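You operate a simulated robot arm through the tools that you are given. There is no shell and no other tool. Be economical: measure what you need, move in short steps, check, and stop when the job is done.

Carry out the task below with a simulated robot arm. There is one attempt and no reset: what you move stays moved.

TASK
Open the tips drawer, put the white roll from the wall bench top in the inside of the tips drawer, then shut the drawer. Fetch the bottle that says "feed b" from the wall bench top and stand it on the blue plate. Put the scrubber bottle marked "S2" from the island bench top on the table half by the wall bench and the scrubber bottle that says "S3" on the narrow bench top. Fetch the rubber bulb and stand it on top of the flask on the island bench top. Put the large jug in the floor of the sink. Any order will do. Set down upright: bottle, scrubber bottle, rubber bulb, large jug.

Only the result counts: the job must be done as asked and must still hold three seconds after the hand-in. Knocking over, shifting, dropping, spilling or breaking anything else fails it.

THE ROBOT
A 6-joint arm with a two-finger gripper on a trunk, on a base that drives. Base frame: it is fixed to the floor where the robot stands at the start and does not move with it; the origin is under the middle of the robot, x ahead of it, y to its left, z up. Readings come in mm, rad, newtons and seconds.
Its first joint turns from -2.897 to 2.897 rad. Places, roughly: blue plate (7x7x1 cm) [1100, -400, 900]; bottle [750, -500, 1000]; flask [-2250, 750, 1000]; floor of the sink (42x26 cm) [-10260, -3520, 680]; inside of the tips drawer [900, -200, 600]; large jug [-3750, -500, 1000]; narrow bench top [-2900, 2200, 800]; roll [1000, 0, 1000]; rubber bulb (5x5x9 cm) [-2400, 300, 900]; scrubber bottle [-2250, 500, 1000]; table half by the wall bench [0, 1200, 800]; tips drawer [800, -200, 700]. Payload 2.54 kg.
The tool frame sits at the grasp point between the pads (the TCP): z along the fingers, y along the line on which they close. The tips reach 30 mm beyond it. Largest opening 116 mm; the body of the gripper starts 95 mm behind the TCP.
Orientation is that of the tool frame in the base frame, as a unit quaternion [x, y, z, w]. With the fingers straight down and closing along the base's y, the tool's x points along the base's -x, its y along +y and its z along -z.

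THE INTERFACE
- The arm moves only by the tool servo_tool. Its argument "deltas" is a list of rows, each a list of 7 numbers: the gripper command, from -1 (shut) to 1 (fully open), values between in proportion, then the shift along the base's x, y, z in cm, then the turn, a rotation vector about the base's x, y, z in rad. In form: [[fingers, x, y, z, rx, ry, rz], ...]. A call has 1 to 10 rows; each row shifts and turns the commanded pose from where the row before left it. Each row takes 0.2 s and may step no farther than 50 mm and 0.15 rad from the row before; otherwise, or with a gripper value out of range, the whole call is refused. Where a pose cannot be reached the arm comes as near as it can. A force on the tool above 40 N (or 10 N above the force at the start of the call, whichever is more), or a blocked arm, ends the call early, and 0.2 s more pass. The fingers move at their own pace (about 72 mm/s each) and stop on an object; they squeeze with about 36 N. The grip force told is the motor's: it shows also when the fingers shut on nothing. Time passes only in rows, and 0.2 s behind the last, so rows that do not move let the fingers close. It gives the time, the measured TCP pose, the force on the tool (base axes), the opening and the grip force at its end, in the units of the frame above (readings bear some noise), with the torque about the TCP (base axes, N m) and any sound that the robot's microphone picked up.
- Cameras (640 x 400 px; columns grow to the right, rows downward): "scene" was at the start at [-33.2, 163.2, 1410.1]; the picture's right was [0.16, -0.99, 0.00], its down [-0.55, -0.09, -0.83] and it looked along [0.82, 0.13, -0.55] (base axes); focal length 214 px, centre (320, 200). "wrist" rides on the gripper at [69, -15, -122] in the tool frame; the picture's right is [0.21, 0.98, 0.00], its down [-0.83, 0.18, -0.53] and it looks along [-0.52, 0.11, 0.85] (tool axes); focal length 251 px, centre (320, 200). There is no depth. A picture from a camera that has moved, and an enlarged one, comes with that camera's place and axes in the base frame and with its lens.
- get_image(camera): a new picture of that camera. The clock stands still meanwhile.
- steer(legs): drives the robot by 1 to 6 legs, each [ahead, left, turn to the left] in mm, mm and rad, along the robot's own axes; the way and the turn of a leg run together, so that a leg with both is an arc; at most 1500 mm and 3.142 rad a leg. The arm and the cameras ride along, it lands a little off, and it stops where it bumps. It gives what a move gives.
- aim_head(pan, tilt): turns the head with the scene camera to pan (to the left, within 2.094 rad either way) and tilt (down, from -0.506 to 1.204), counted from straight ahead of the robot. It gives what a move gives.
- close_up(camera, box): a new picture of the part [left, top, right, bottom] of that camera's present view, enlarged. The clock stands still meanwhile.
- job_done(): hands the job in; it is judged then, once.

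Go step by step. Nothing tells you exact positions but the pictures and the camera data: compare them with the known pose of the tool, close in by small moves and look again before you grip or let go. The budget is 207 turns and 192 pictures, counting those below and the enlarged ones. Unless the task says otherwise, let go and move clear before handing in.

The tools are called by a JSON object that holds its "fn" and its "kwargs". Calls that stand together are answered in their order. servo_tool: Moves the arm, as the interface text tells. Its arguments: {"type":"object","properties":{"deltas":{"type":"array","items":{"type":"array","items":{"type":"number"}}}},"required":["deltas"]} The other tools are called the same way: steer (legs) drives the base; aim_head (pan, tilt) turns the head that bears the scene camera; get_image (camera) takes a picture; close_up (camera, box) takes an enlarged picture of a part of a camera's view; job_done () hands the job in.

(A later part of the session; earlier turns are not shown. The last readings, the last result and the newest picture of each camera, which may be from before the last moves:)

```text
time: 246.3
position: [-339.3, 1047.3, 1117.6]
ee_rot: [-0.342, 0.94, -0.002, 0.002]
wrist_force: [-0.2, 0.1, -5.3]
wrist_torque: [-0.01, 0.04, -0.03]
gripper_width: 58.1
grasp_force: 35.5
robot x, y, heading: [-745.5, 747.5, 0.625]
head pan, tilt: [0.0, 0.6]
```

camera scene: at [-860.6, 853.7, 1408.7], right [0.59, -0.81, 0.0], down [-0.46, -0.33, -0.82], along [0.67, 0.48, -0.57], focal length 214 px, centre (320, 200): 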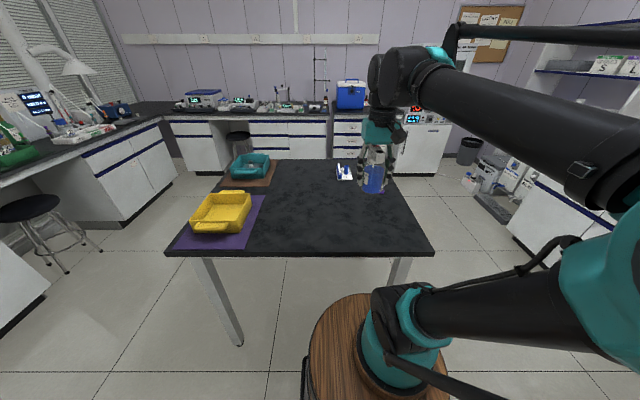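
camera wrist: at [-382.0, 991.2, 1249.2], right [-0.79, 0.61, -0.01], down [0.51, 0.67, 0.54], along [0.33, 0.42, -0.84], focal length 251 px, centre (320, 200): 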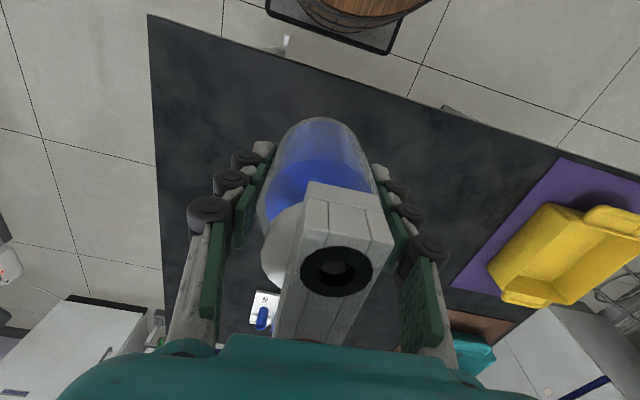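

{"fn": "servo_tool", "kwargs": {"deltas": [[-1, 3.3, 2.3, 0, 0, 0, 0], [-1, 3.3, 2.3, 0, 0, 0, 0], [-1, 3.0, 2.2, 0, 0, 0, 0], [-1, 0, 0, -4.5, 0, 0, 0], [-1, 0, 0, -4.5, 0, 0, 0], [-1, 0, 0, -4.5, 0, 0, 0], [-1, 0, 0, -4.5, 0, 0, 0]]}}

{"fn": "servo_tool", "kwargs": {"deltas": [[-1, 0, 0, -1, 0, 0, 0], [-1, 0, 0, -0.5, 0, 0, 0]]}}

{"fn": "close_up", "kwargs": {"camera": "scene", "box": [260, 130, 460, 270]}}

```text
time: 247.9
position: [-241.5, 1115.2, 939.3]
ee_rot: [-0.341, 0.94, -0.003, 0.003]
wrist_force: [0.0, -1.2, -3.3]
wrist_torque: [0.02, -0.02, 0.02]
gripper_width: 57.9
grasp_force: 35.7
robot x, y, heading: [-745.5, 750.3, 0.623]
head pan, tilt: [0.0, 0.6]
```

```text
time: 248.5
position: [-242.7, 1113.5, 924.2]
ee_rot: [-0.342, 0.94, -0.003, 0.004]
wrist_force: [-0.5, -0.2, -4.6]
wrist_torque: [-0.02, 0.03, 0.01]
gripper_width: 57.8
grasp_force: 35.9
robot x, y, heading: [-745.5, 749.7, 0.627]
head pan, tilt: [0.0, 0.6]
```

```text
2.86 times, centred on (360, 200) of scene
camera zoom: at [-860.6, 853.7, 1408.7], right [0.59, -0.81, 0.0], down [-0.46, -0.33, -0.82], along [0.67, 0.48, -0.57], focal length 613 px, centre (206, 200)
```

zoom: 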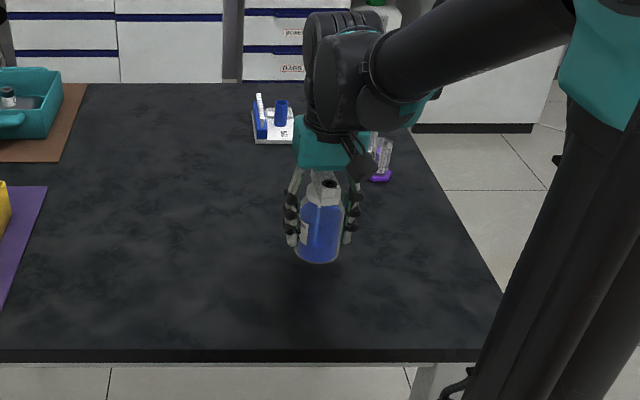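

{"fn": "servo_tool", "kwargs": {"deltas": [[-1, 0, 0, -0.7, 0, 0, 0], [-1, 0, 0, -0.7, 0, 0, 0]]}}

{"fn": "servo_tool", "kwargs": {"deltas": [[-1, 0, 0, -0.5, 0, 0, 0], [-1, 0, 0, -0.5, 0, 0, 0]]}}

{"fn": "servo_tool", "kwargs": {"deltas": [[-1, 0, 0, -0.4, 0, 0, 0], [-1, 0, 0, -0.4, 0, 0, 0]]}}

{"fn": "close_up", "kwargs": {"camera": "scene", "box": [260, 130, 460, 270]}}

```text
time: 249.1
position: [-242.5, 1115.3, 909.6]
ee_rot: [-0.342, 0.94, -0.003, 0.002]
wrist_force: [-1.0, 0.5, -4.6]
wrist_torque: [0.02, 0.02, 0.03]
gripper_width: 57.5
grasp_force: 35.8
robot x, y, heading: [-748.3, 750.6, 0.627]
head pan, tilt: [0.0, 0.6]
```

```text
time: 249.7
position: [-241.8, 1117.4, 899.1]
ee_rot: [-0.342, 0.94, -0.003, 0.003]
wrist_force: [0.5, 0.1, -4.5]
wrist_torque: [0.0, 0.03, -0.02]
gripper_width: 57.9
grasp_force: 35.9
robot x, y, heading: [-741.7, 751.6, 0.629]
head pan, tilt: [0.0, 0.6]
```

```text
time: 250.3
position: [-242.8, 1115.0, 891.2]
ee_rot: [-0.342, 0.94, -0.003, 0.003]
wrist_force: [1.4, -0.1, 19.1]
wrist_torque: [0.04, -0.03, 0.01]
gripper_width: 57.7
grasp_force: 36.0
robot x, y, heading: [-747.7, 747.3, 0.629]
head pan, tilt: [0.0, 0.6]
```

```text
2.86 times, centred on (360, 200) of scene
camera zoom: at [-861.1, 853.4, 1408.7], right [0.59, -0.81, 0.0], down [-0.46, -0.33, -0.83], along [0.67, 0.48, -0.56], focal length 613 px, centre (206, 200)
```

zoom: 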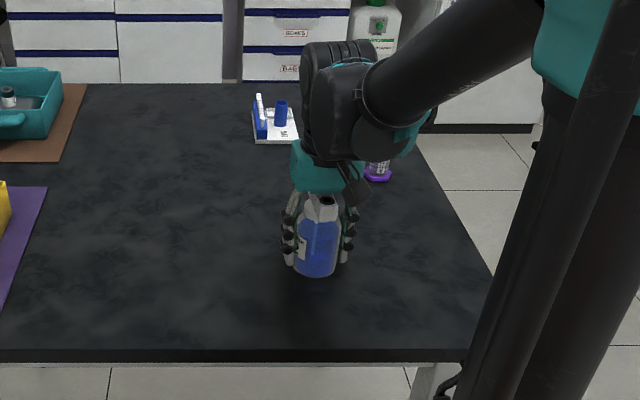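

Contact with the table. I release and rise.

{"fn": "servo_tool", "kwargs": {"deltas": [[-1, 0, 0, 0.15, 0, 0, 0], [0.1, 0, 0, 0, 0, 0, 0], [0.35, 0, 0, 0, 0, 0, 0], [0.35, 0, 0, 0, 0, 0, 0], [0.35, 0, 0, 3, 0, 0, 0], [0.35, 0, 0, 4.5, 0, 0, 0], [0.35, 0, 0, 4.5, 0, 0, 0], [0.35, 0, 0, 4.5, 0, 0, 0], [0.35, -3, -2, 3, 0, 0, 0]]}}

{"fn": "close_up", "kwargs": {"camera": "scene", "box": [260, 130, 460, 270]}}

```text
time: 252.3
position: [-269.8, 1093.6, 1088.5]
ee_rot: [-0.342, 0.94, -0.003, 0.003]
wrist_force: [-0.2, 0.1, 0.9]
wrist_torque: [-0.02, 0.04, -0.02]
gripper_width: 78.5
grasp_force: 0.1
robot x, y, heading: [-745.3, 753.5, 0.625]
head pan, tilt: [0.0, 0.6]
```

```text
2.86 times, centred on (360, 200) of scene
camera zoom: at [-860.5, 853.9, 1408.7], right [0.59, -0.81, 0.0], down [-0.46, -0.33, -0.82], along [0.67, 0.48, -0.57], focal length 613 px, centre (206, 200)
```

zoom: 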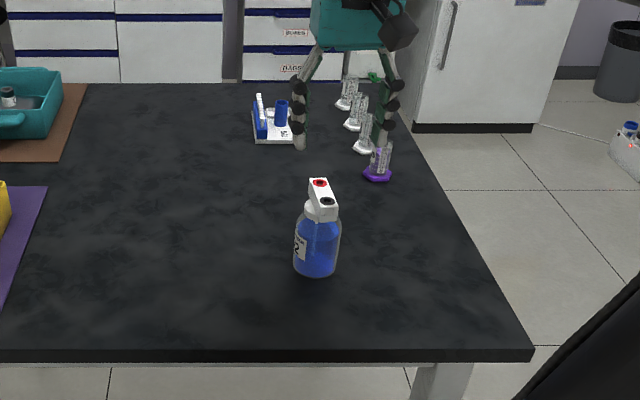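

S2 stands on the table half nearest the wall bench. Next the large jug, on the far side of the island (~v -1.8, u -3.3): I drive around into the back aisle.

{"fn": "servo_tool", "kwargs": {"deltas": [[0.35, -3.3, -2.4, 2, 0, 0, 0], [0.35, -3.3, -2.4, 1.5, 0, 0, 0], [0.35, -1.6, -1.2, 1, 0, 0, 0]]}}

{"fn": "steer", "kwargs": {"legs": [[-300, 0, 0], [0, 0, -1.57], [0, 0, -1.57], [0, -1480, 0]]}}

{"fn": "aim_head", "kwargs": {"pan": 0.15, "tilt": 0.35}}

{"fn": "get_image", "kwargs": {"camera": "scene"}}

```text
time: 253.1
position: [-353.2, 1032.9, 1131.4]
ee_rot: [-0.342, 0.94, -0.003, 0.003]
wrist_force: [-0.7, 0.2, 0.0]
wrist_torque: [-0.01, 0.04, -0.02]
gripper_width: 78.7
grasp_force: 0.0
robot x, y, heading: [-743.4, 749.8, 0.629]
head pan, tilt: [0.0, 0.6]
```

```text
time: 269.7
position: [-2266.0, 1491.3, 1132.4]
ee_rot: [0.94, 0.341, -0.002, -0.003]
wrist_force: [-0.5, -0.1, 0.3]
wrist_torque: [0.03, 0.02, 0.0]
gripper_width: 78.3
grasp_force: 0.0
robot x, y, heading: [-1874.5, 1772.0, -2.517]
head pan, tilt: [0.0, 0.6]
```

```text
time: 270.5
position: [-2266.6, 1492.2, 1131.7]
ee_rot: [0.94, 0.341, -0.004, -0.002]
wrist_force: [0.7, 0.4, 0.0]
wrist_torque: [0.0, 0.02, 0.02]
gripper_width: 78.1
grasp_force: 0.2
robot x, y, heading: [-1876.8, 1774.3, -2.517]
head pan, tilt: [0.15, 0.351]
```

```text
60 pictures are left
camera scene: at [-1756.5, 1656.5, 1431.4], right [-0.7, 0.71, 0.0], down [0.25, 0.24, -0.94], along [-0.67, -0.66, -0.34], focal length 214 px, centre (320, 200)
```

scene: 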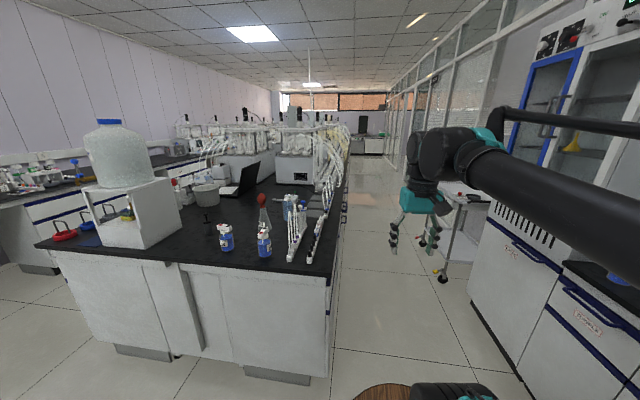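

The back aisle is open between the island and the cabinets. I shift right a bit for clearance and drive down it.

{"fn": "steer", "kwargs": {"legs": [[0, -130, 0.006], [1400, 0, 0]]}}

{"fn": "aim_head", "kwargs": {"pan": 0.5, "tilt": 0.4}}

{"fn": "get_image", "kwargs": {"camera": "scene"}}

```text
time: 278.2
position: [-3488.9, 841.4, 1132.3]
ee_rot: [0.949, 0.314, -0.003, -0.002]
wrist_force: [0.4, 0.5, 0.2]
wrist_torque: [-0.03, 0.01, -0.01]
gripper_width: 78.1
grasp_force: 0.0
robot x, y, heading: [-3081.9, 1104.9, -2.57]
head pan, tilt: [0.15, 0.351]
```

```text
time: 279.0
position: [-3488.6, 842.3, 1132.8]
ee_rot: [0.949, 0.315, -0.002, -0.003]
wrist_force: [0.5, -0.2, -0.5]
wrist_torque: [0.0, 0.01, 0.0]
gripper_width: 78.5
grasp_force: 0.0
robot x, y, heading: [-3079.0, 1104.9, -2.575]
head pan, tilt: [0.499, 0.4]
```

```text
59 pictures are left
camera scene: at [-2944.9, 958.8, 1426.9], right [-0.88, 0.48, 0.0], down [0.19, 0.34, -0.92], along [-0.44, -0.81, -0.39], focal length 214 px, centre (320, 200)
```

scene: 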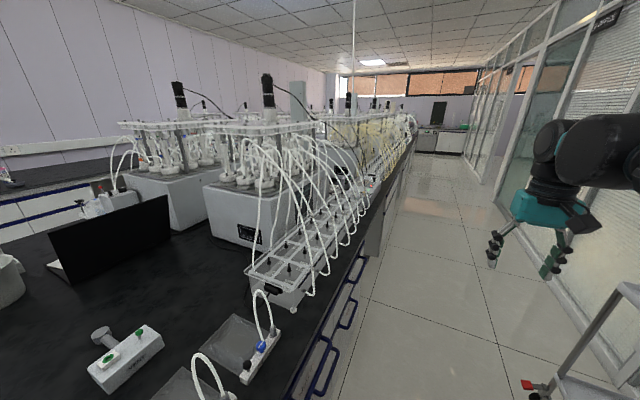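

{"fn": "close_up", "kwargs": {"camera": "scene", "box": [200, 90, 440, 240]}}

{"fn": "steer", "kwargs": {"legs": [[0, 0, 0.064], [1000, 0, 0]]}}

{"fn": "aim_head", "kwargs": {"pan": 0.9, "tilt": 0.35}}

{"fn": "get_image", "kwargs": {"camera": "scene"}}

```text
2.67 times, centred on (320, 165) of scene
camera zoom: at [-2944.9, 958.8, 1426.9], right [-0.88, 0.48, 0.0], down [0.19, 0.34, -0.92], along [-0.44, -0.81, -0.39], focal length 572 px, centre (320, 293)
```

zoom: 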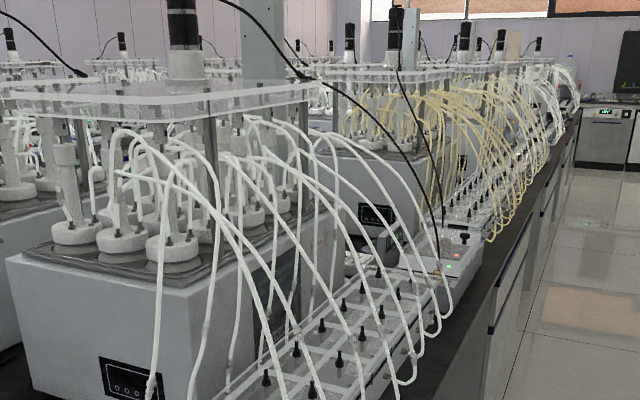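

```text
time: 284.7
position: [-4282.2, 210.6, 1131.6]
ee_rot: [0.937, 0.349, -0.004, -0.003]
wrist_force: [0.3, 0.4, -0.5]
wrist_torque: [0.0, -0.01, 0.0]
gripper_width: 78.1
grasp_force: 0.0
robot x, y, heading: [-3893.0, 498.5, -2.499]
head pan, tilt: [0.499, 0.4]
```

```text
time: 285.6
position: [-4282.0, 211.2, 1133.3]
ee_rot: [0.937, 0.35, -0.004, -0.003]
wrist_force: [-0.1, -0.3, -1.0]
wrist_torque: [0.02, 0.0, -0.02]
gripper_width: 78.4
grasp_force: 0.1
robot x, y, heading: [-3894.3, 499.4, -2.498]
head pan, tilt: [0.901, 0.351]
```

```text
57 pictures are left
camera scene: at [-3711.8, 357.1, 1431.5], right [-1.0, 0.03, 0.0], down [0.01, 0.34, -0.94], along [-0.03, -0.94, -0.34], focal length 214 px, centre (320, 200)
```

scene: 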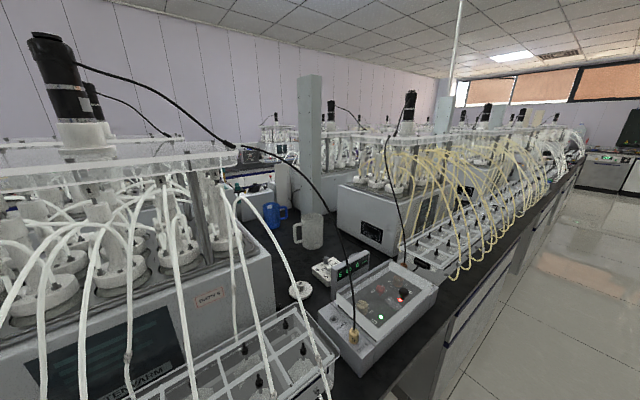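

{"fn": "close_up", "kwargs": {"camera": "scene", "box": [230, 170, 400, 310]}}

```text
2.86 times, centred on (315, 240) of scene
camera zoom: at [-3711.8, 357.1, 1431.5], right [-1.0, 0.03, 0.0], down [0.01, 0.34, -0.94], along [-0.03, -0.94, -0.34], focal length 613 px, centre (334, 86)
```

zoom: 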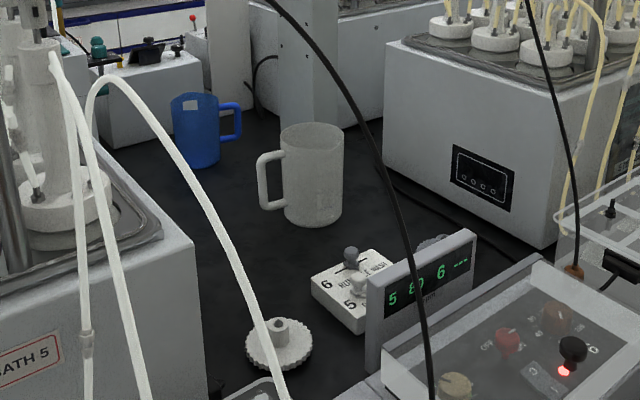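

The large jug is most likely the pale one at ≈(-3709,-573) (blue one is elsewhere). I move along the aisle to be opposite it and turn to face it.

{"fn": "steer", "kwargs": {"legs": [[0, -150, 0], [480, 0, 0], [0, 0, 1.558]]}}

{"fn": "aim_head", "kwargs": {"pan": -0.1, "tilt": 0.5}}

{"fn": "get_image", "kwargs": {"camera": "scene"}}

{"fn": "get_image", "kwargs": {"camera": "wrist"}}

```text
time: 293.1
position: [-4076.7, -59.6, 1133.3]
ee_rot: [0.42, 0.907, -0.004, 0.0]
wrist_force: [0.9, 0.0, 0.5]
wrist_torque: [-0.01, -0.02, 0.01]
gripper_width: 78.1
grasp_force: 0.1
robot x, y, heading: [-4364.1, 331.3, -0.945]
head pan, tilt: [0.901, 0.351]
```

```text
time: 294.4
position: [-4076.4, -59.5, 1133.3]
ee_rot: [0.42, 0.908, -0.004, 0.0]
wrist_force: [0.4, -0.4, -0.4]
wrist_torque: [0.03, -0.03, 0.01]
gripper_width: 78.3
grasp_force: 0.1
robot x, y, heading: [-4362.9, 332.3, -0.936]
head pan, tilt: [-0.099, 0.499]
```

```text
55 pictures are left
camera scene: at [-4266.6, 437.8, 1417.8], right [-0.86, -0.51, 0.0], down [-0.24, 0.41, -0.88], along [0.45, -0.76, -0.48], focal length 214 px, centre (320, 200)
```

scene: 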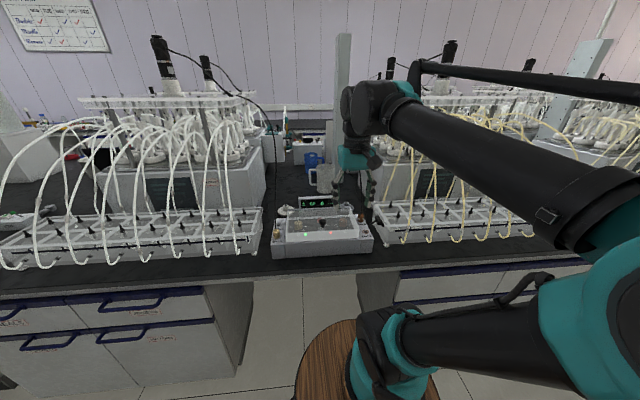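

```text
54 pictures are left
camera wrist: at [-4131.5, -16.3, 1253.6], right [0.61, 0.8, -0.01], down [0.67, -0.51, 0.54], along [0.42, -0.33, -0.84], focal length 251 px, centre (320, 200)
```

wrist: 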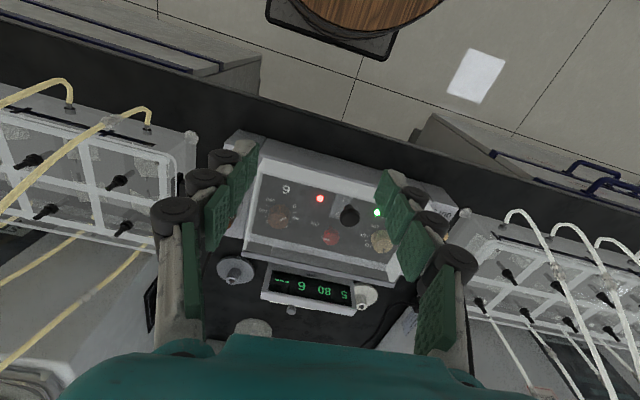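

{"fn": "close_up", "kwargs": {"camera": "scene", "box": [260, 130, 380, 270]}}

```text
2.86 times, centred on (320, 200) of scene
camera zoom: at [-4266.6, 437.8, 1417.8], right [-0.86, -0.51, 0.0], down [-0.24, 0.41, -0.88], along [0.45, -0.76, -0.48], focal length 613 px, centre (320, 200)
```

zoom: 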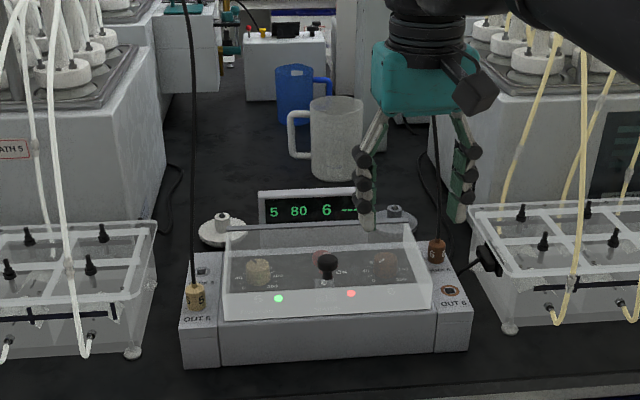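

The jug's handle points along the bench (left), so I'll grip its near wall (one finger inside) with the closing direction toward me. I close the last gap to the bench and yaw the tool with the camera to the left.

{"fn": "steer", "kwargs": {"legs": [[60, 0, 0]]}}

{"fn": "servo_tool", "kwargs": {"deltas": [[0, 1.2, -1.6, 0, 0, 0, -0.15], [0, 1.2, -1.6, 0, 0, 0, -0.15], [0, 1.2, -1.6, 0, 0, 0, -0.15], [0, 1.2, -1.6, 0, 0, 0, -0.15], [0, 1.2, -1.6, 0, 0, 0, -0.15], [0, 1.2, -1.6, 0, 0, 0, -0.15], [0, 1.2, -1.6, 0, 0, 0, -0.15], [0, 1.2, -1.6, 0, 0, 0, -0.15], [0, 1.2, -1.6, 0, 0, 0, -0.15], [0, 1.2, -1.6, 0, 0, 0, -0.15]]}}

{"fn": "servo_tool", "kwargs": {"deltas": [[0, 2.4, -3.2, 0, 0, 0, -0.07], [0, 2.4, -3.2, 0, 0, 0, 0], [0, 2.4, -3.2, 0, 0, 0, 0], [0, 2.4, -3.2, 0, 0, 0, 0], [0, 2.4, -3.2, 0, 0, 0, 0]]}}

{"fn": "get_image", "kwargs": {"camera": "wrist"}}

{"fn": "get_image", "kwargs": {"camera": "scene"}}

```text
time: 295.4
position: [-4041.4, -106.7, 1132.5]
ee_rot: [0.419, 0.908, -0.003, 0.0]
wrist_force: [-0.5, 1.1, 0.5]
wrist_torque: [0.02, -0.02, 0.03]
gripper_width: 78.2
grasp_force: 0.1
robot x, y, heading: [-4331.9, 288.3, -0.939]
head pan, tilt: [-0.099, 0.499]
```

```text
time: 297.6
position: [-3921.8, -266.2, 1132.0]
ee_rot: [0.926, 0.377, -0.003, -0.003]
wrist_force: [0.7, 0.6, 0.8]
wrist_torque: [-0.01, 0.03, 0.02]
gripper_width: 58.2
grasp_force: 0.0
robot x, y, heading: [-4326.6, 283.5, -0.933]
head pan, tilt: [-0.099, 0.499]
```

```text
time: 298.8
position: [-3800.5, -427.9, 1132.8]
ee_rot: [0.938, 0.346, -0.003, -0.003]
wrist_force: [0.2, 0.7, 0.4]
wrist_torque: [-0.02, -0.05, -0.01]
gripper_width: 58.2
grasp_force: 0.1
robot x, y, heading: [-4330.0, 287.3, -0.939]
head pan, tilt: [-0.099, 0.499]
```

```text
52 pictures are left
camera wrist: at [-3757.0, -371.9, 1254.5], right [0.8, -0.6, -0.01], down [-0.51, -0.68, 0.54], along [-0.33, -0.42, -0.84], focal length 251 px, centre (320, 200)
```

wrist: 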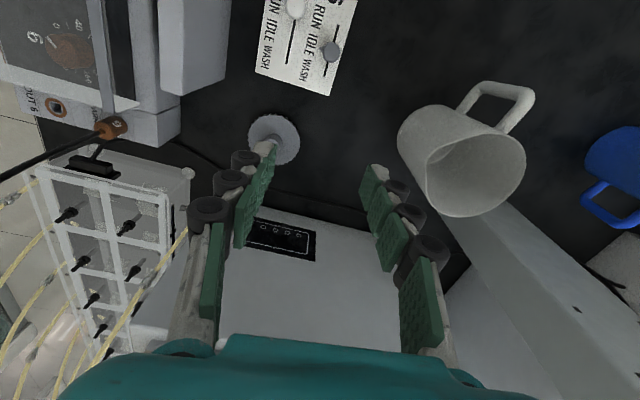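

```text
51 pictures are left
camera scene: at [-4232.6, 391.4, 1417.8], right [-0.86, -0.51, 0.0], down [-0.24, 0.41, -0.88], along [0.45, -0.76, -0.48], focal length 214 px, centre (320, 200)
```

scene: 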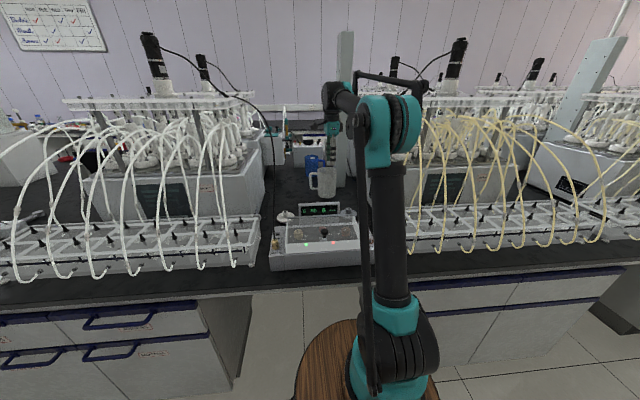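

The jug is at ≈(-3698,-585), mouth z≈1.0. I move above its near wall at z≈1.09 and check.

{"fn": "servo_tool", "kwargs": {"deltas": [[0, 0, 0, -4, 0, 0, 0], [0, 2.4, -3.85, 0, 0, 0, 0], [0, 2.4, -3.85, 0, 0, 0, 0], [0, 2.35, -3.8, 0, 0, 0, 0]]}}

{"fn": "get_image", "kwargs": {"camera": "wrist"}}

```text
time: 299.8
position: [-3730.6, -538.3, 1095.4]
ee_rot: [0.938, 0.346, -0.002, -0.002]
wrist_force: [-0.7, 1.2, 1.3]
wrist_torque: [-0.1, -0.02, -0.02]
gripper_width: 58.2
grasp_force: 0.1
robot x, y, heading: [-4332.6, 282.5, -0.939]
head pan, tilt: [-0.099, 0.499]
```

```text
50 pictures are left
camera wrist: at [-3685.9, -483.4, 1216.4], right [0.8, -0.6, -0.01], down [-0.51, -0.68, 0.54], along [-0.33, -0.42, -0.84], focal length 251 px, centre (320, 200)
```

wrist: 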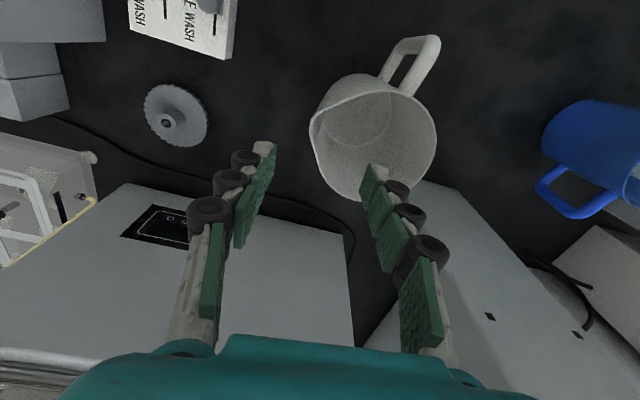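

The near wall is ~4 mm off centre between the fingers. I correct, descend so the wall sits between the pads, and close.

{"fn": "servo_tool", "kwargs": {"deltas": [[0, -0.32, 0.24, -3.5, 0, 0, 0], [0, 0, 0, -4, 0, 0, 0], [0, 0, 0, -3.7, 0, 0, 0]]}}

{"fn": "get_image", "kwargs": {"camera": "wrist"}}

{"fn": "servo_tool", "kwargs": {"deltas": [[-0.5, 0, 0, 0, 0, 0, 0], [-1, 0, 0, 0, 0, 0, 0], [-1, 0, 0, 0, 0, 0, 0], [-1, 0, 0, 0, 0, 0, 0]]}}

```text
time: 300.6
position: [-3731.9, -537.8, 978.5]
ee_rot: [0.938, 0.347, -0.003, -0.003]
wrist_force: [-0.1, 0.7, -0.6]
wrist_torque: [-0.01, 0.03, 0.0]
gripper_width: 57.9
grasp_force: 0.1
robot x, y, heading: [-4329.3, 280.2, -0.935]
head pan, tilt: [-0.099, 0.499]
```

```text
49 pictures are left
camera wrist: at [-3687.2, -482.4, 1100.3], right [0.8, -0.6, -0.01], down [-0.51, -0.68, 0.54], along [-0.33, -0.42, -0.84], focal length 251 px, centre (320, 200)
```

wrist: 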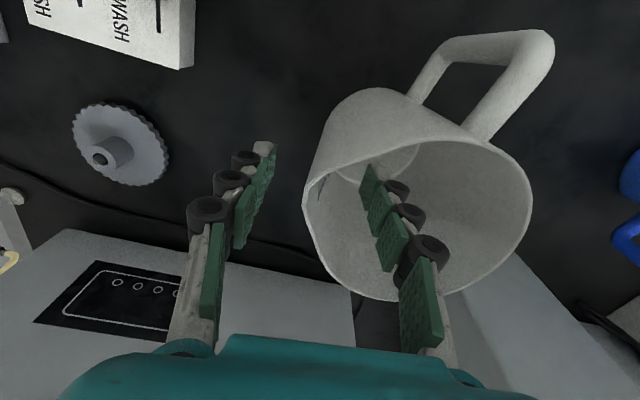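

```text
time: 301.6
position: [-3732.5, -537.3, 979.7]
ee_rot: [0.938, 0.346, -0.003, -0.003]
wrist_force: [1.3, 0.3, 2.1]
wrist_torque: [-0.2, -0.32, 0.08]
gripper_width: 6.0
grasp_force: 29.6
robot x, y, heading: [-4324.7, 283.0, -0.933]
head pan, tilt: [-0.099, 0.499]
```

The wall is clamped (6 mm). I lift slightly and check.

{"fn": "servo_tool", "kwargs": {"deltas": [[-1, 0, 0, 1, 0, 0, 0], [-1, -0.3, 0.4, 2, 0, 0, 0]]}}

{"fn": "get_image", "kwargs": {"camera": "wrist"}}

{"fn": "close_up", "kwargs": {"camera": "scene", "box": [260, 100, 400, 260]}}

```text
time: 302.2
position: [-3734.1, -534.2, 1009.7]
ee_rot: [0.938, 0.346, -0.003, -0.003]
wrist_force: [0.8, -0.3, -0.4]
wrist_torque: [0.06, 0.07, 0.02]
gripper_width: 6.1
grasp_force: 29.8
robot x, y, heading: [-4325.8, 284.6, -0.938]
head pan, tilt: [-0.099, 0.499]
```

```text
48 pictures are left
camera wrist: at [-3690.4, -478.8, 1130.8], right [0.8, -0.6, -0.01], down [-0.51, -0.68, 0.54], along [-0.33, -0.42, -0.84], focal length 251 px, centre (320, 200)
```

wrist: 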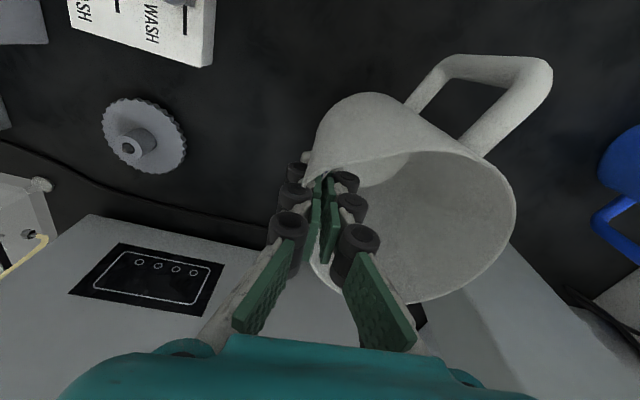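

```text
2.50 times, centred on (330, 180) of scene
camera zoom: at [-4232.1, 390.8, 1417.8], right [-0.86, -0.51, 0.0], down [-0.24, 0.41, -0.88], along [0.45, -0.76, -0.48], focal length 536 px, centre (295, 250)
```

zoom: 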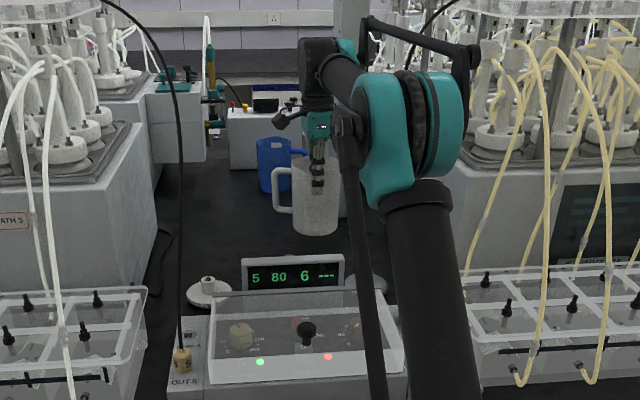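

Jug is lifted (base ~30 mm up, light). I raise it further while pulling back toward me, keeping within reach.

{"fn": "servo_tool", "kwargs": {"deltas": [[-1, -0.6, 0.8, 3, 0, 0, 0], [-1, -0.9, 1.2, 3.5, 0, 0, 0], [-1, -1.2, 1.6, 3.5, 0, 0, 0], [-1, -1.8, 2.4, 2.5, 0, 0, 0], [-1, -1.8, 2.4, 2.5, 0, 0, 0], [-1, -2.4, 3.2, 1.5, 0, 0, 0], [-1, -2.4, 3.2, 0, 0, 0, 0]]}}

{"fn": "close_up", "kwargs": {"camera": "scene", "box": [240, 100, 420, 280]}}

{"fn": "get_image", "kwargs": {"camera": "wrist"}}

```text
time: 303.8
position: [-3844.9, -387.4, 1174.3]
ee_rot: [0.938, 0.347, -0.003, -0.002]
wrist_force: [0.7, -0.3, -0.5]
wrist_torque: [0.12, 0.16, 0.01]
gripper_width: 5.6
grasp_force: 29.8
robot x, y, heading: [-4327.8, 284.4, -0.936]
head pan, tilt: [-0.099, 0.499]
```

```text
2.22 times, centred on (330, 190) of scene
camera zoom: at [-4231.8, 390.4, 1417.8], right [-0.86, -0.51, 0.0], down [-0.24, 0.41, -0.88], along [0.45, -0.76, -0.48], focal length 477 px, centre (298, 222)
```

zoom: 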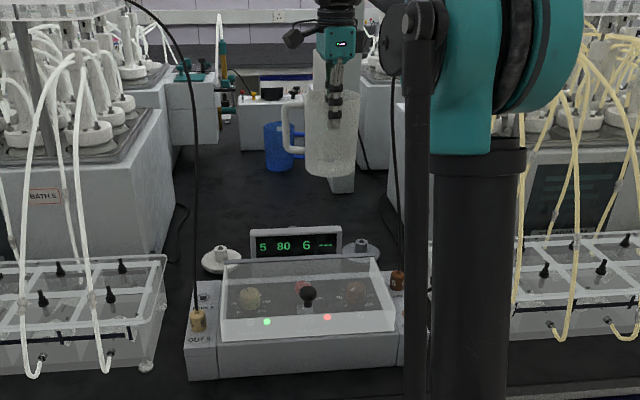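

```text
45 pictures are left
camera wrist: at [-3800.8, -331.7, 1295.9], right [0.8, -0.6, -0.01], down [-0.51, -0.68, 0.54], along [-0.33, -0.42, -0.84], focal length 251 px, centre (320, 200)
```

wrist: 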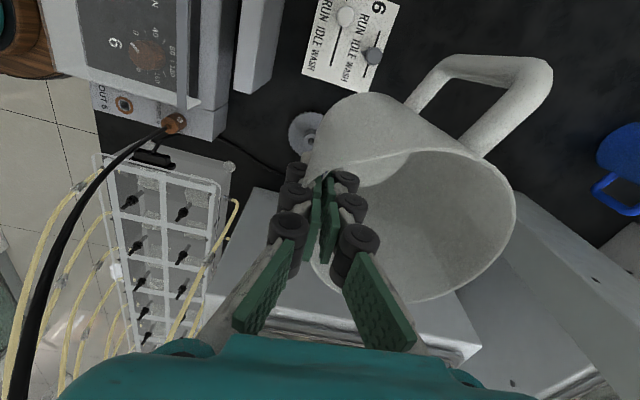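

Held firmly. I continue retracting to the tucked distance, then back off into the aisle.

{"fn": "servo_tool", "kwargs": {"deltas": [[-1, -2.7, 3.7, 0.5, 0, 0, 0], [-1, -2.7, 3.7, 0.5, 0, 0, 0], [-1, -2.7, 3.7, 0, 0, 0, 0], [-1, -2.7, 3.7, 0, 0, 0, 0], [-1, -2.7, 3.7, 0, 0, 0, 0], [-1, -2.7, 3.7, 0, 0, 0, 0]]}}

{"fn": "steer", "kwargs": {"legs": [[-130, 0, 0], [0, 0, -1.571]]}}

{"fn": "aim_head", "kwargs": {"pan": -0.15, "tilt": 0.2}}

{"fn": "get_image", "kwargs": {"camera": "scene"}}

```text
time: 305.2
position: [-4010.7, -164.8, 1186.7]
ee_rot: [0.938, 0.346, -0.003, -0.004]
wrist_force: [0.4, -0.6, -1.2]
wrist_torque: [0.09, 0.12, -0.03]
gripper_width: 6.1
grasp_force: 30.3
robot x, y, heading: [-4327.2, 286.3, -0.936]
head pan, tilt: [-0.099, 0.499]
```

```text
time: 310.3
position: [-4853.2, 73.9, 1187.0]
ee_rot: [0.908, -0.419, -0.001, -0.004]
wrist_force: [-0.8, -0.2, -1.0]
wrist_torque: [0.03, -0.05, -0.01]
gripper_width: 6.2
grasp_force: 29.7
robot x, y, heading: [-4406.4, 388.4, -2.51]
head pan, tilt: [-0.099, 0.499]
```

```text
time: 311.1
position: [-4854.0, 72.8, 1186.2]
ee_rot: [0.908, -0.418, 0.0, -0.003]
wrist_force: [-0.5, -0.2, -1.7]
wrist_torque: [0.05, -0.01, 0.0]
gripper_width: 6.2
grasp_force: 29.1
robot x, y, heading: [-4404.8, 390.2, -2.501]
head pan, tilt: [-0.15, 0.201]
```

```text
44 pictures are left
camera scene: at [-4303.5, 296.7, 1445.4], right [-0.47, 0.88, 0.0], down [0.18, 0.09, -0.98], along [-0.87, -0.46, -0.2], focal length 214 px, centre (320, 200)
```

scene: 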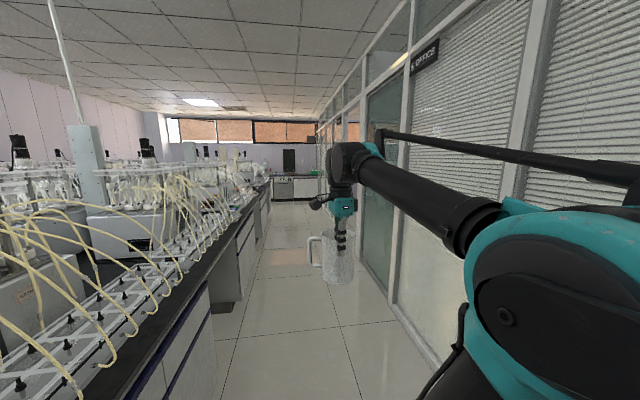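

The aisle ahead leads to the end of the room where the sink bench should be. I drive along it in two stretches.

{"fn": "steer", "kwargs": {"legs": [[0, -150, -0.01], [1500, 0, 0], [1500, 0, 0]]}}

{"fn": "get_image", "kwargs": {"camera": "scene"}}

```text
time: 326.6
position: [-7456.7, -1491.4, 1186.1]
ee_rot: [0.895, -0.447, 0.0, -0.004]
wrist_force: [-0.6, 0.0, -0.8]
wrist_torque: [0.03, -0.03, 0.01]
gripper_width: 6.2
grasp_force: 29.5
robot x, y, heading: [-6988.3, -1200.0, -2.567]
head pan, tilt: [-0.15, 0.201]
```

```text
43 pictures are left
camera scene: at [-6892.5, -1301.8, 1445.5], right [-0.41, 0.91, 0.0], down [0.18, 0.08, -0.98], along [-0.89, -0.4, -0.2], focal length 214 px, centre (320, 200)
```

scene: 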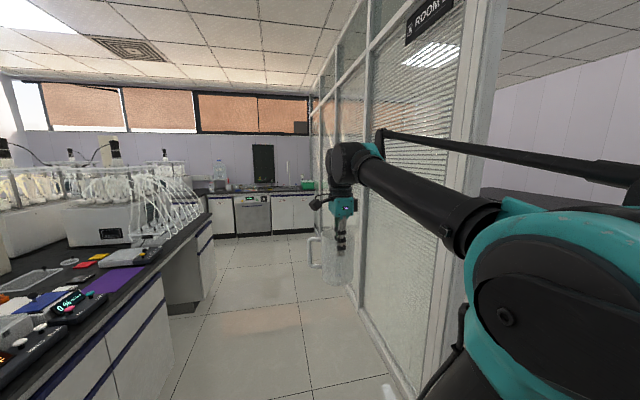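

{"fn": "steer", "kwargs": {"legs": [[0, 0, 0.056], [1500, 0, 0], [0, 0, 0.03], [700, 0, 0]]}}

{"fn": "aim_head", "kwargs": {"pan": 0.1, "tilt": 0.4}}

{"fn": "get_image", "kwargs": {"camera": "scene"}}

```text
time: 338.3
position: [-9210.8, -2827.3, 1186.2]
ee_rot: [0.912, -0.411, 0.0, -0.003]
wrist_force: [0.2, -0.2, -0.6]
wrist_torque: [0.04, -0.04, 0.01]
gripper_width: 6.0
grasp_force: 28.8
robot x, y, heading: [-8764.2, -2502.5, -2.488]
head pan, tilt: [-0.15, 0.201]
```

```text
time: 339.1
position: [-9210.6, -2826.3, 1185.8]
ee_rot: [0.911, -0.412, -0.001, -0.004]
wrist_force: [0.4, -0.1, -1.9]
wrist_torque: [0.05, -0.04, -0.01]
gripper_width: 6.0
grasp_force: 29.7
robot x, y, heading: [-8766.1, -2501.1, -2.491]
head pan, tilt: [0.099, 0.4]
```

```text
42 pictures are left
camera scene: at [-8649.2, -2613.3, 1427.0], right [-0.68, 0.73, 0.0], down [0.28, 0.26, -0.92], along [-0.68, -0.63, -0.39], focal length 214 px, centre (320, 200)
```

scene: 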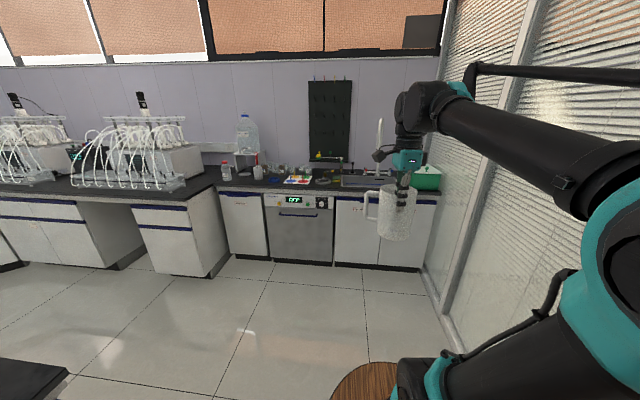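

The sink basin is straight ahead with a green tub on its right. I approach to just short of the bench.

{"fn": "steer", "kwargs": {"legs": [[0, -40, -0.02], [830, 0, 0]]}}

{"fn": "aim_head", "kwargs": {"pan": 0.0, "tilt": 0.6}}

{"fn": "get_image", "kwargs": {"camera": "scene"}}

{"fn": "close_up", "kwargs": {"camera": "scene", "box": [240, 90, 440, 250]}}

```text
time: 344.0
position: [-9914.0, -3280.9, 1186.0]
ee_rot: [0.908, -0.419, -0.001, -0.004]
wrist_force: [-0.8, -0.1, -0.9]
wrist_torque: [0.04, -0.06, 0.01]
gripper_width: 6.1
grasp_force: 29.8
robot x, y, heading: [-9465.0, -2962.7, -2.506]
head pan, tilt: [0.099, 0.4]
```

```text
time: 344.7
position: [-9913.5, -3281.8, 1186.6]
ee_rot: [0.908, -0.418, 0.0, -0.004]
wrist_force: [0.5, 0.2, -1.6]
wrist_torque: [0.08, 0.01, 0.02]
gripper_width: 6.1
grasp_force: 29.8
robot x, y, heading: [-9466.1, -2965.3, -2.508]
head pan, tilt: [0.0, 0.6]
```

```text
41 pictures are left
camera scene: at [-9351.0, -3067.1, 1408.8], right [-0.59, 0.81, 0.0], down [0.45, 0.33, -0.83], along [-0.66, -0.49, -0.56], focal length 214 px, centre (320, 200)
```

scene: 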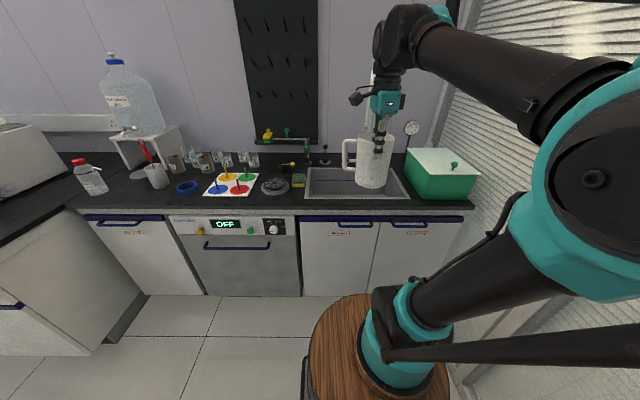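

```text
2.50 times, centred on (340, 170) of scene
camera zoom: at [-9351.0, -3067.1, 1408.8], right [-0.59, 0.81, 0.0], down [0.45, 0.33, -0.83], along [-0.66, -0.49, -0.56], focal length 536 px, centre (270, 275)
```

zoom: 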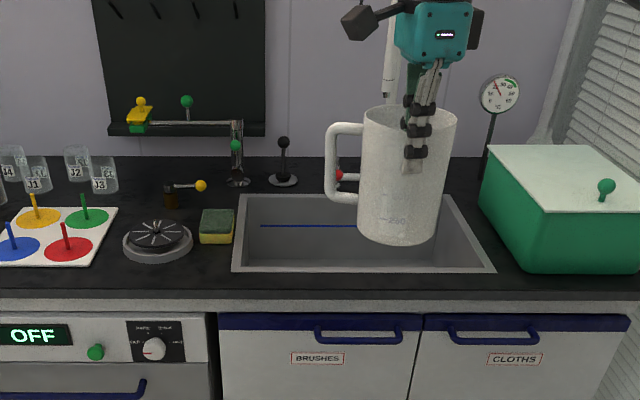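

The sink (centre ≈ hint) is just ahead; the basin is empty. I carry the jug over its middle.

{"fn": "servo_tool", "kwargs": {"deltas": [[-1, -3.91, -2.4, 0, 0, 0, 0], [-1, -3.91, -2.4, 0, 0, 0, 0], [-1, -3.91, -2.4, 0, 0, 0, 0], [-1, -3.91, -2.4, 0, 0, 0, 0], [-1, -3.91, -2.4, -1, 0, 0, 0], [-1, -3.91, -2.4, -1, 0, 0, 0], [-1, -3.91, -2.4, -1, 0, 0, 0], [-1, -3.91, -2.4, -1, 0, 0, 0]]}}

{"fn": "close_up", "kwargs": {"camera": "scene", "box": [240, 90, 440, 250]}}

{"fn": "get_image", "kwargs": {"camera": "wrist"}}

```text
time: 346.5
position: [-10195.6, -3462.4, 1153.6]
ee_rot: [0.91, -0.415, 0.006, -0.008]
wrist_force: [22.7, -1.2, 0.2]
wrist_torque: [0.18, -0.02, 0.68]
gripper_width: 6.0
grasp_force: 30.8
robot x, y, heading: [-9464.3, -2961.7, -2.502]
head pan, tilt: [0.0, 0.6]
stopped in row 8: the force on the tool passed its limit at 75 N (the readings are from after the stop); the commanded pose is now the measured one
```

```text
2.50 times, centred on (340, 170) of scene
camera zoom: at [-9349.3, -3067.0, 1408.6], right [-0.59, 0.8, 0.0], down [0.45, 0.34, -0.83], along [-0.66, -0.49, -0.56], focal length 536 px, centre (270, 275)
```

zoom: 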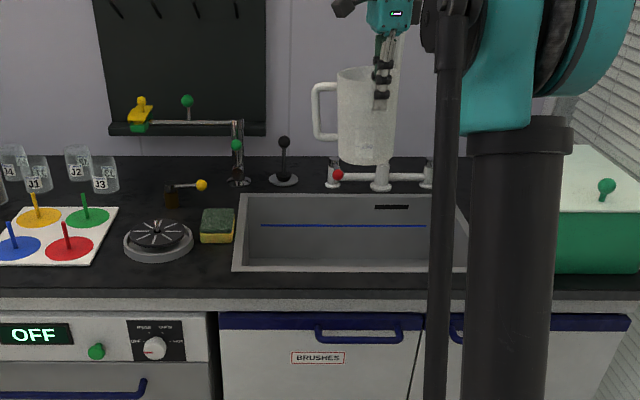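

```text
38 pictures are left
camera wrist: at [-10140.9, -3506.7, 1275.2], right [-0.6, -0.8, -0.02], down [-0.69, 0.5, 0.53], along [-0.41, 0.33, -0.85], focal length 251 px, centre (320, 200)
```

wrist: 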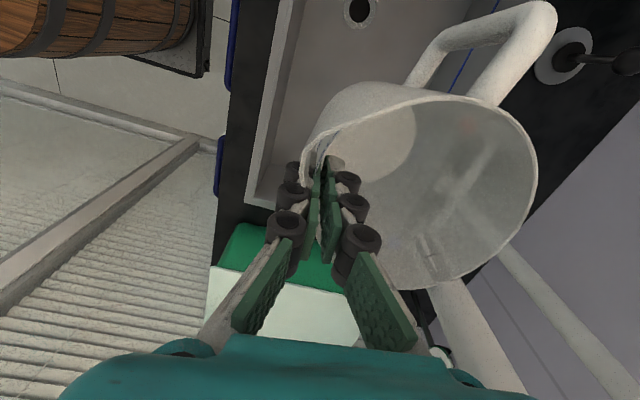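

The jug's far rim touched the tap spout. I back off, shift left away from the tap, and look.

{"fn": "servo_tool", "kwargs": {"deltas": [[-1, 3.2, 2.4, 0, 0, 0, 0], [-1, 3.2, 2.4, 0, 0, 0, 0], [-1, 2.6, -3.5, 0, 0, 0, 0], [-1, 2.6, -3.5, 0, 0, 0, 0]]}}

{"fn": "close_up", "kwargs": {"camera": "scene", "box": [280, 50, 440, 200]}}

{"fn": "get_image", "kwargs": {"camera": "wrist"}}

```text
time: 347.5
position: [-10083.3, -3483.6, 1149.8]
ee_rot: [0.909, -0.417, 0.004, -0.007]
wrist_force: [0.6, 1.2, -2.0]
wrist_torque: [0.07, -0.08, 0.02]
gripper_width: 5.8
grasp_force: 29.9
robot x, y, heading: [-9462.8, -2959.7, -2.507]
head pan, tilt: [0.0, 0.6]
```

```text
2.67 times, centred on (360, 125) of scene
camera zoom: at [-9350.8, -3066.8, 1408.7], right [-0.59, 0.81, 0.0], down [0.46, 0.33, -0.83], along [-0.66, -0.49, -0.56], focal length 572 px, centre (213, 400)
```

zoom: 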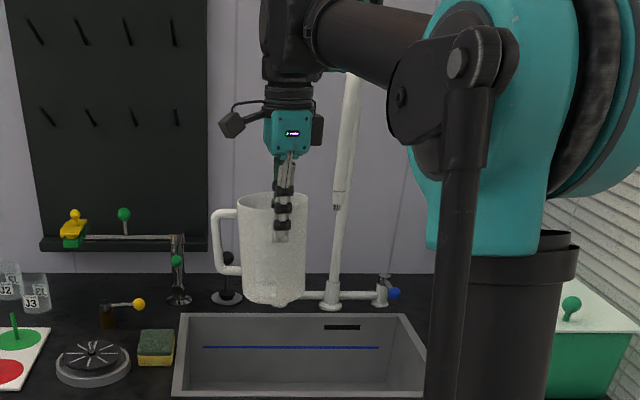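

```text
36 pictures are left
camera wrist: at [-10027.9, -3528.1, 1272.0], right [-0.6, -0.8, -0.02], down [-0.68, 0.5, 0.53], along [-0.42, 0.33, -0.85], focal length 251 px, centre (320, 200)
```

wrist: 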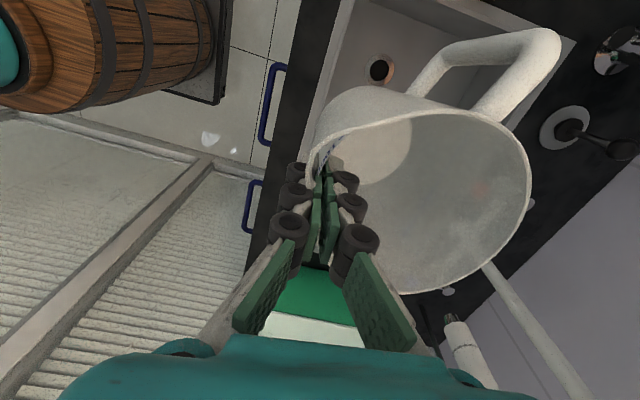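

Clear of the tap pole now. I move 70 mm further in over the basin's front-middle and lower into the sink.

{"fn": "servo_tool", "kwargs": {"deltas": [[-1, -2.8, -2.05, 0, 0, 0, 0], [-1, -2.8, -2.05, 0, 0, 0, 0], [-1, 0, 0, -4, 0, 0, 0], [-1, 0, 0, -4, 0, 0, 0], [-1, 0, 0, -4, 0, 0, 0], [-1, 0, 0, -4, 0, 0, 0]]}}

{"fn": "close_up", "kwargs": {"camera": "scene", "box": [260, 80, 440, 240]}}

{"fn": "get_image", "kwargs": {"camera": "wrist"}}

```text
time: 348.9
position: [-10143.6, -3525.7, 992.4]
ee_rot: [0.909, -0.416, 0.004, -0.007]
wrist_force: [0.0, -0.3, -1.0]
wrist_torque: [0.05, -0.02, 0.01]
gripper_width: 5.9
grasp_force: 29.4
robot x, y, heading: [-9466.1, -2960.8, -2.507]
head pan, tilt: [0.0, 0.6]
```

```text
2.50 times, centred on (350, 160) of scene
camera zoom: at [-9350.4, -3066.9, 1408.7], right [-0.59, 0.81, 0.0], down [0.45, 0.34, -0.83], along [-0.66, -0.49, -0.56], focal length 536 px, centre (245, 300)
```

zoom: 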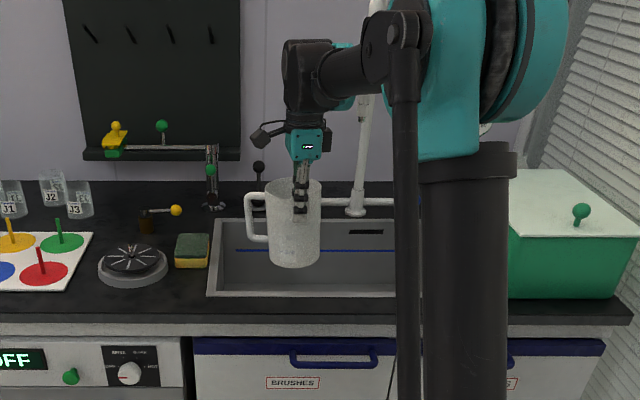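

```text
34 pictures are left
camera wrist: at [-10086.3, -3570.8, 1114.1], right [-0.6, -0.8, -0.02], down [-0.68, 0.5, 0.53], along [-0.42, 0.33, -0.85], focal length 251 px, centre (320, 200)
```

wrist: 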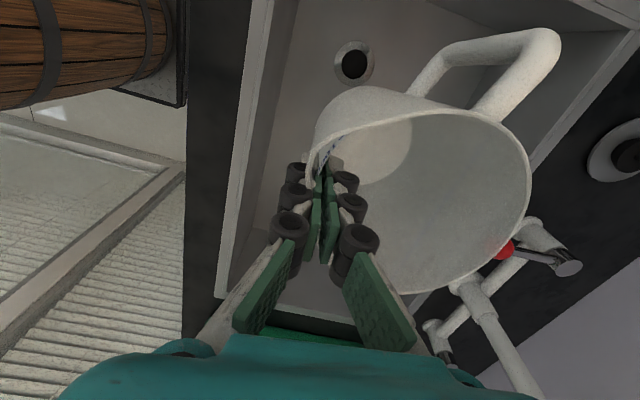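

The jug's base is over the open basin with margin all round. I lower into the basin.

{"fn": "servo_tool", "kwargs": {"deltas": [[-1, 0, 0, -3, 0, 0, 0], [-1, 0, 0, -3, 0, 0, 0], [-1, 0, 0, -3, 0, 0, 0], [-1, 0, 0, -3, 0, 0, 0]]}}

{"fn": "close_up", "kwargs": {"camera": "scene", "box": [260, 80, 440, 240]}}

{"fn": "get_image", "kwargs": {"camera": "wrist"}}

```text
time: 349.9
position: [-10139.4, -3525.5, 872.8]
ee_rot: [0.909, -0.417, 0.005, -0.007]
wrist_force: [0.9, 0.1, -1.2]
wrist_torque: [0.09, -0.05, 0.0]
gripper_width: 6.0
grasp_force: 28.3
robot x, y, heading: [-9465.8, -2964.3, -2.503]
head pan, tilt: [0.0, 0.6]
```

```text
2.50 times, centred on (350, 160) of scene
camera zoom: at [-9350.4, -3066.9, 1408.7], right [-0.59, 0.81, 0.0], down [0.45, 0.34, -0.83], along [-0.66, -0.49, -0.56], focal length 536 px, centre (245, 300)
```

zoom: 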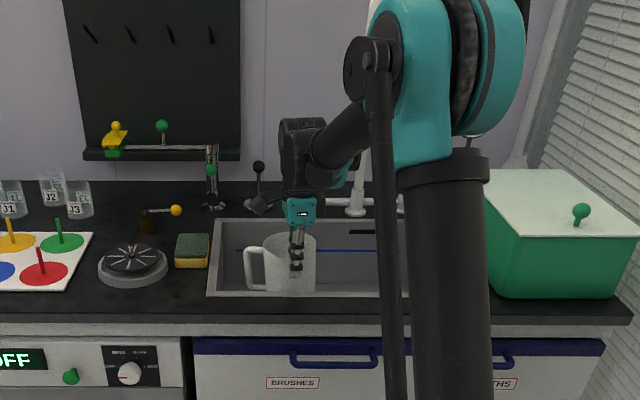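

```text
32 pictures are left
camera wrist: at [-10083.5, -3570.2, 994.3], right [-0.6, -0.8, -0.02], down [-0.68, 0.5, 0.53], along [-0.42, 0.33, -0.85], focal length 251 px, centre (320, 200)
```

wrist: 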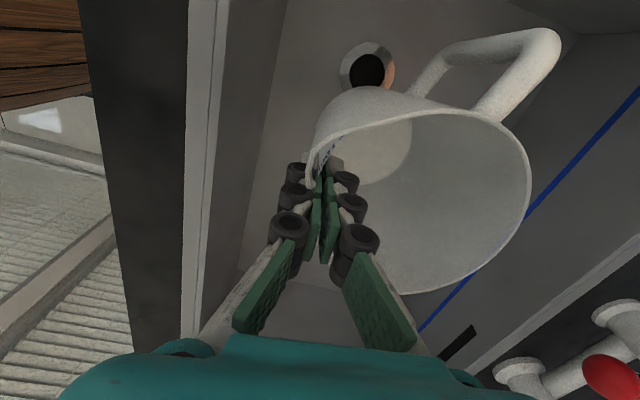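

The drain lies close to the jug's left edge; I shift 25 mm right and lower on to the floor in small steps.

{"fn": "servo_tool", "kwargs": {"deltas": [[-1, -1.5, 2.0, -1, 0, 0, 0], [-1, 0, 0, -1.5, 0, 0, 0], [-1, 0, 0, -1, 0, 0, 0]]}}

{"fn": "servo_tool", "kwargs": {"deltas": [[-1, 0, 0, -0.6, 0, 0, 0], [-1, 0, 0, -0.6, 0, 0, 0]]}}

{"fn": "servo_tool", "kwargs": {"deltas": [[-1, 0, 0, -0.4, 0, 0, 0], [-1, 0, 0, -0.4, 0, 0, 0]]}}

{"fn": "get_image", "kwargs": {"camera": "wrist"}}

```text
time: 350.7
position: [-10154.8, -3505.1, 837.8]
ee_rot: [0.909, -0.416, 0.004, -0.009]
wrist_force: [-0.1, -0.3, -1.5]
wrist_torque: [0.07, -0.02, 0.0]
gripper_width: 5.7
grasp_force: 29.3
robot x, y, heading: [-9461.1, -2962.1, -2.507]
head pan, tilt: [0.0, 0.6]
```

```text
time: 351.3
position: [-10154.5, -3504.7, 825.1]
ee_rot: [0.909, -0.417, 0.004, -0.008]
wrist_force: [-0.5, -0.1, -0.1]
wrist_torque: [0.07, -0.04, -0.02]
gripper_width: 5.8
grasp_force: 29.7
robot x, y, heading: [-9464.3, -2964.0, -2.507]
head pan, tilt: [0.0, 0.6]
```

```text
time: 351.9
position: [-10153.6, -3505.7, 817.7]
ee_rot: [0.909, -0.416, 0.004, -0.007]
wrist_force: [-0.7, -0.6, -2.1]
wrist_torque: [0.07, -0.01, -0.01]
gripper_width: 6.0
grasp_force: 29.8
robot x, y, heading: [-9465.1, -2960.9, -2.51]
head pan, tilt: [0.0, 0.6]
```

```text
31 pictures are left
camera wrist: at [-10098.6, -3549.3, 939.4], right [-0.6, -0.8, -0.02], down [-0.68, 0.5, 0.53], along [-0.42, 0.33, -0.85], focal length 251 px, centre (320, 200)
```

wrist: 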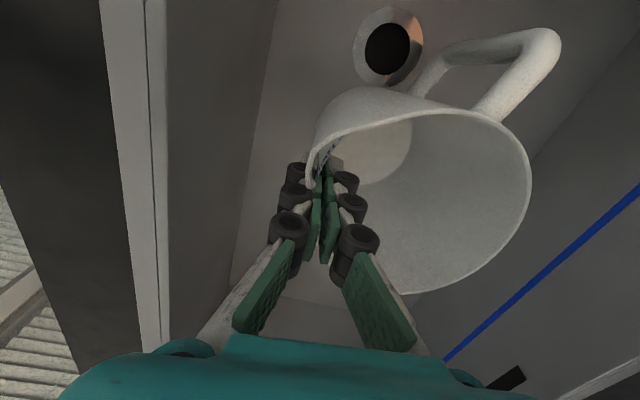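

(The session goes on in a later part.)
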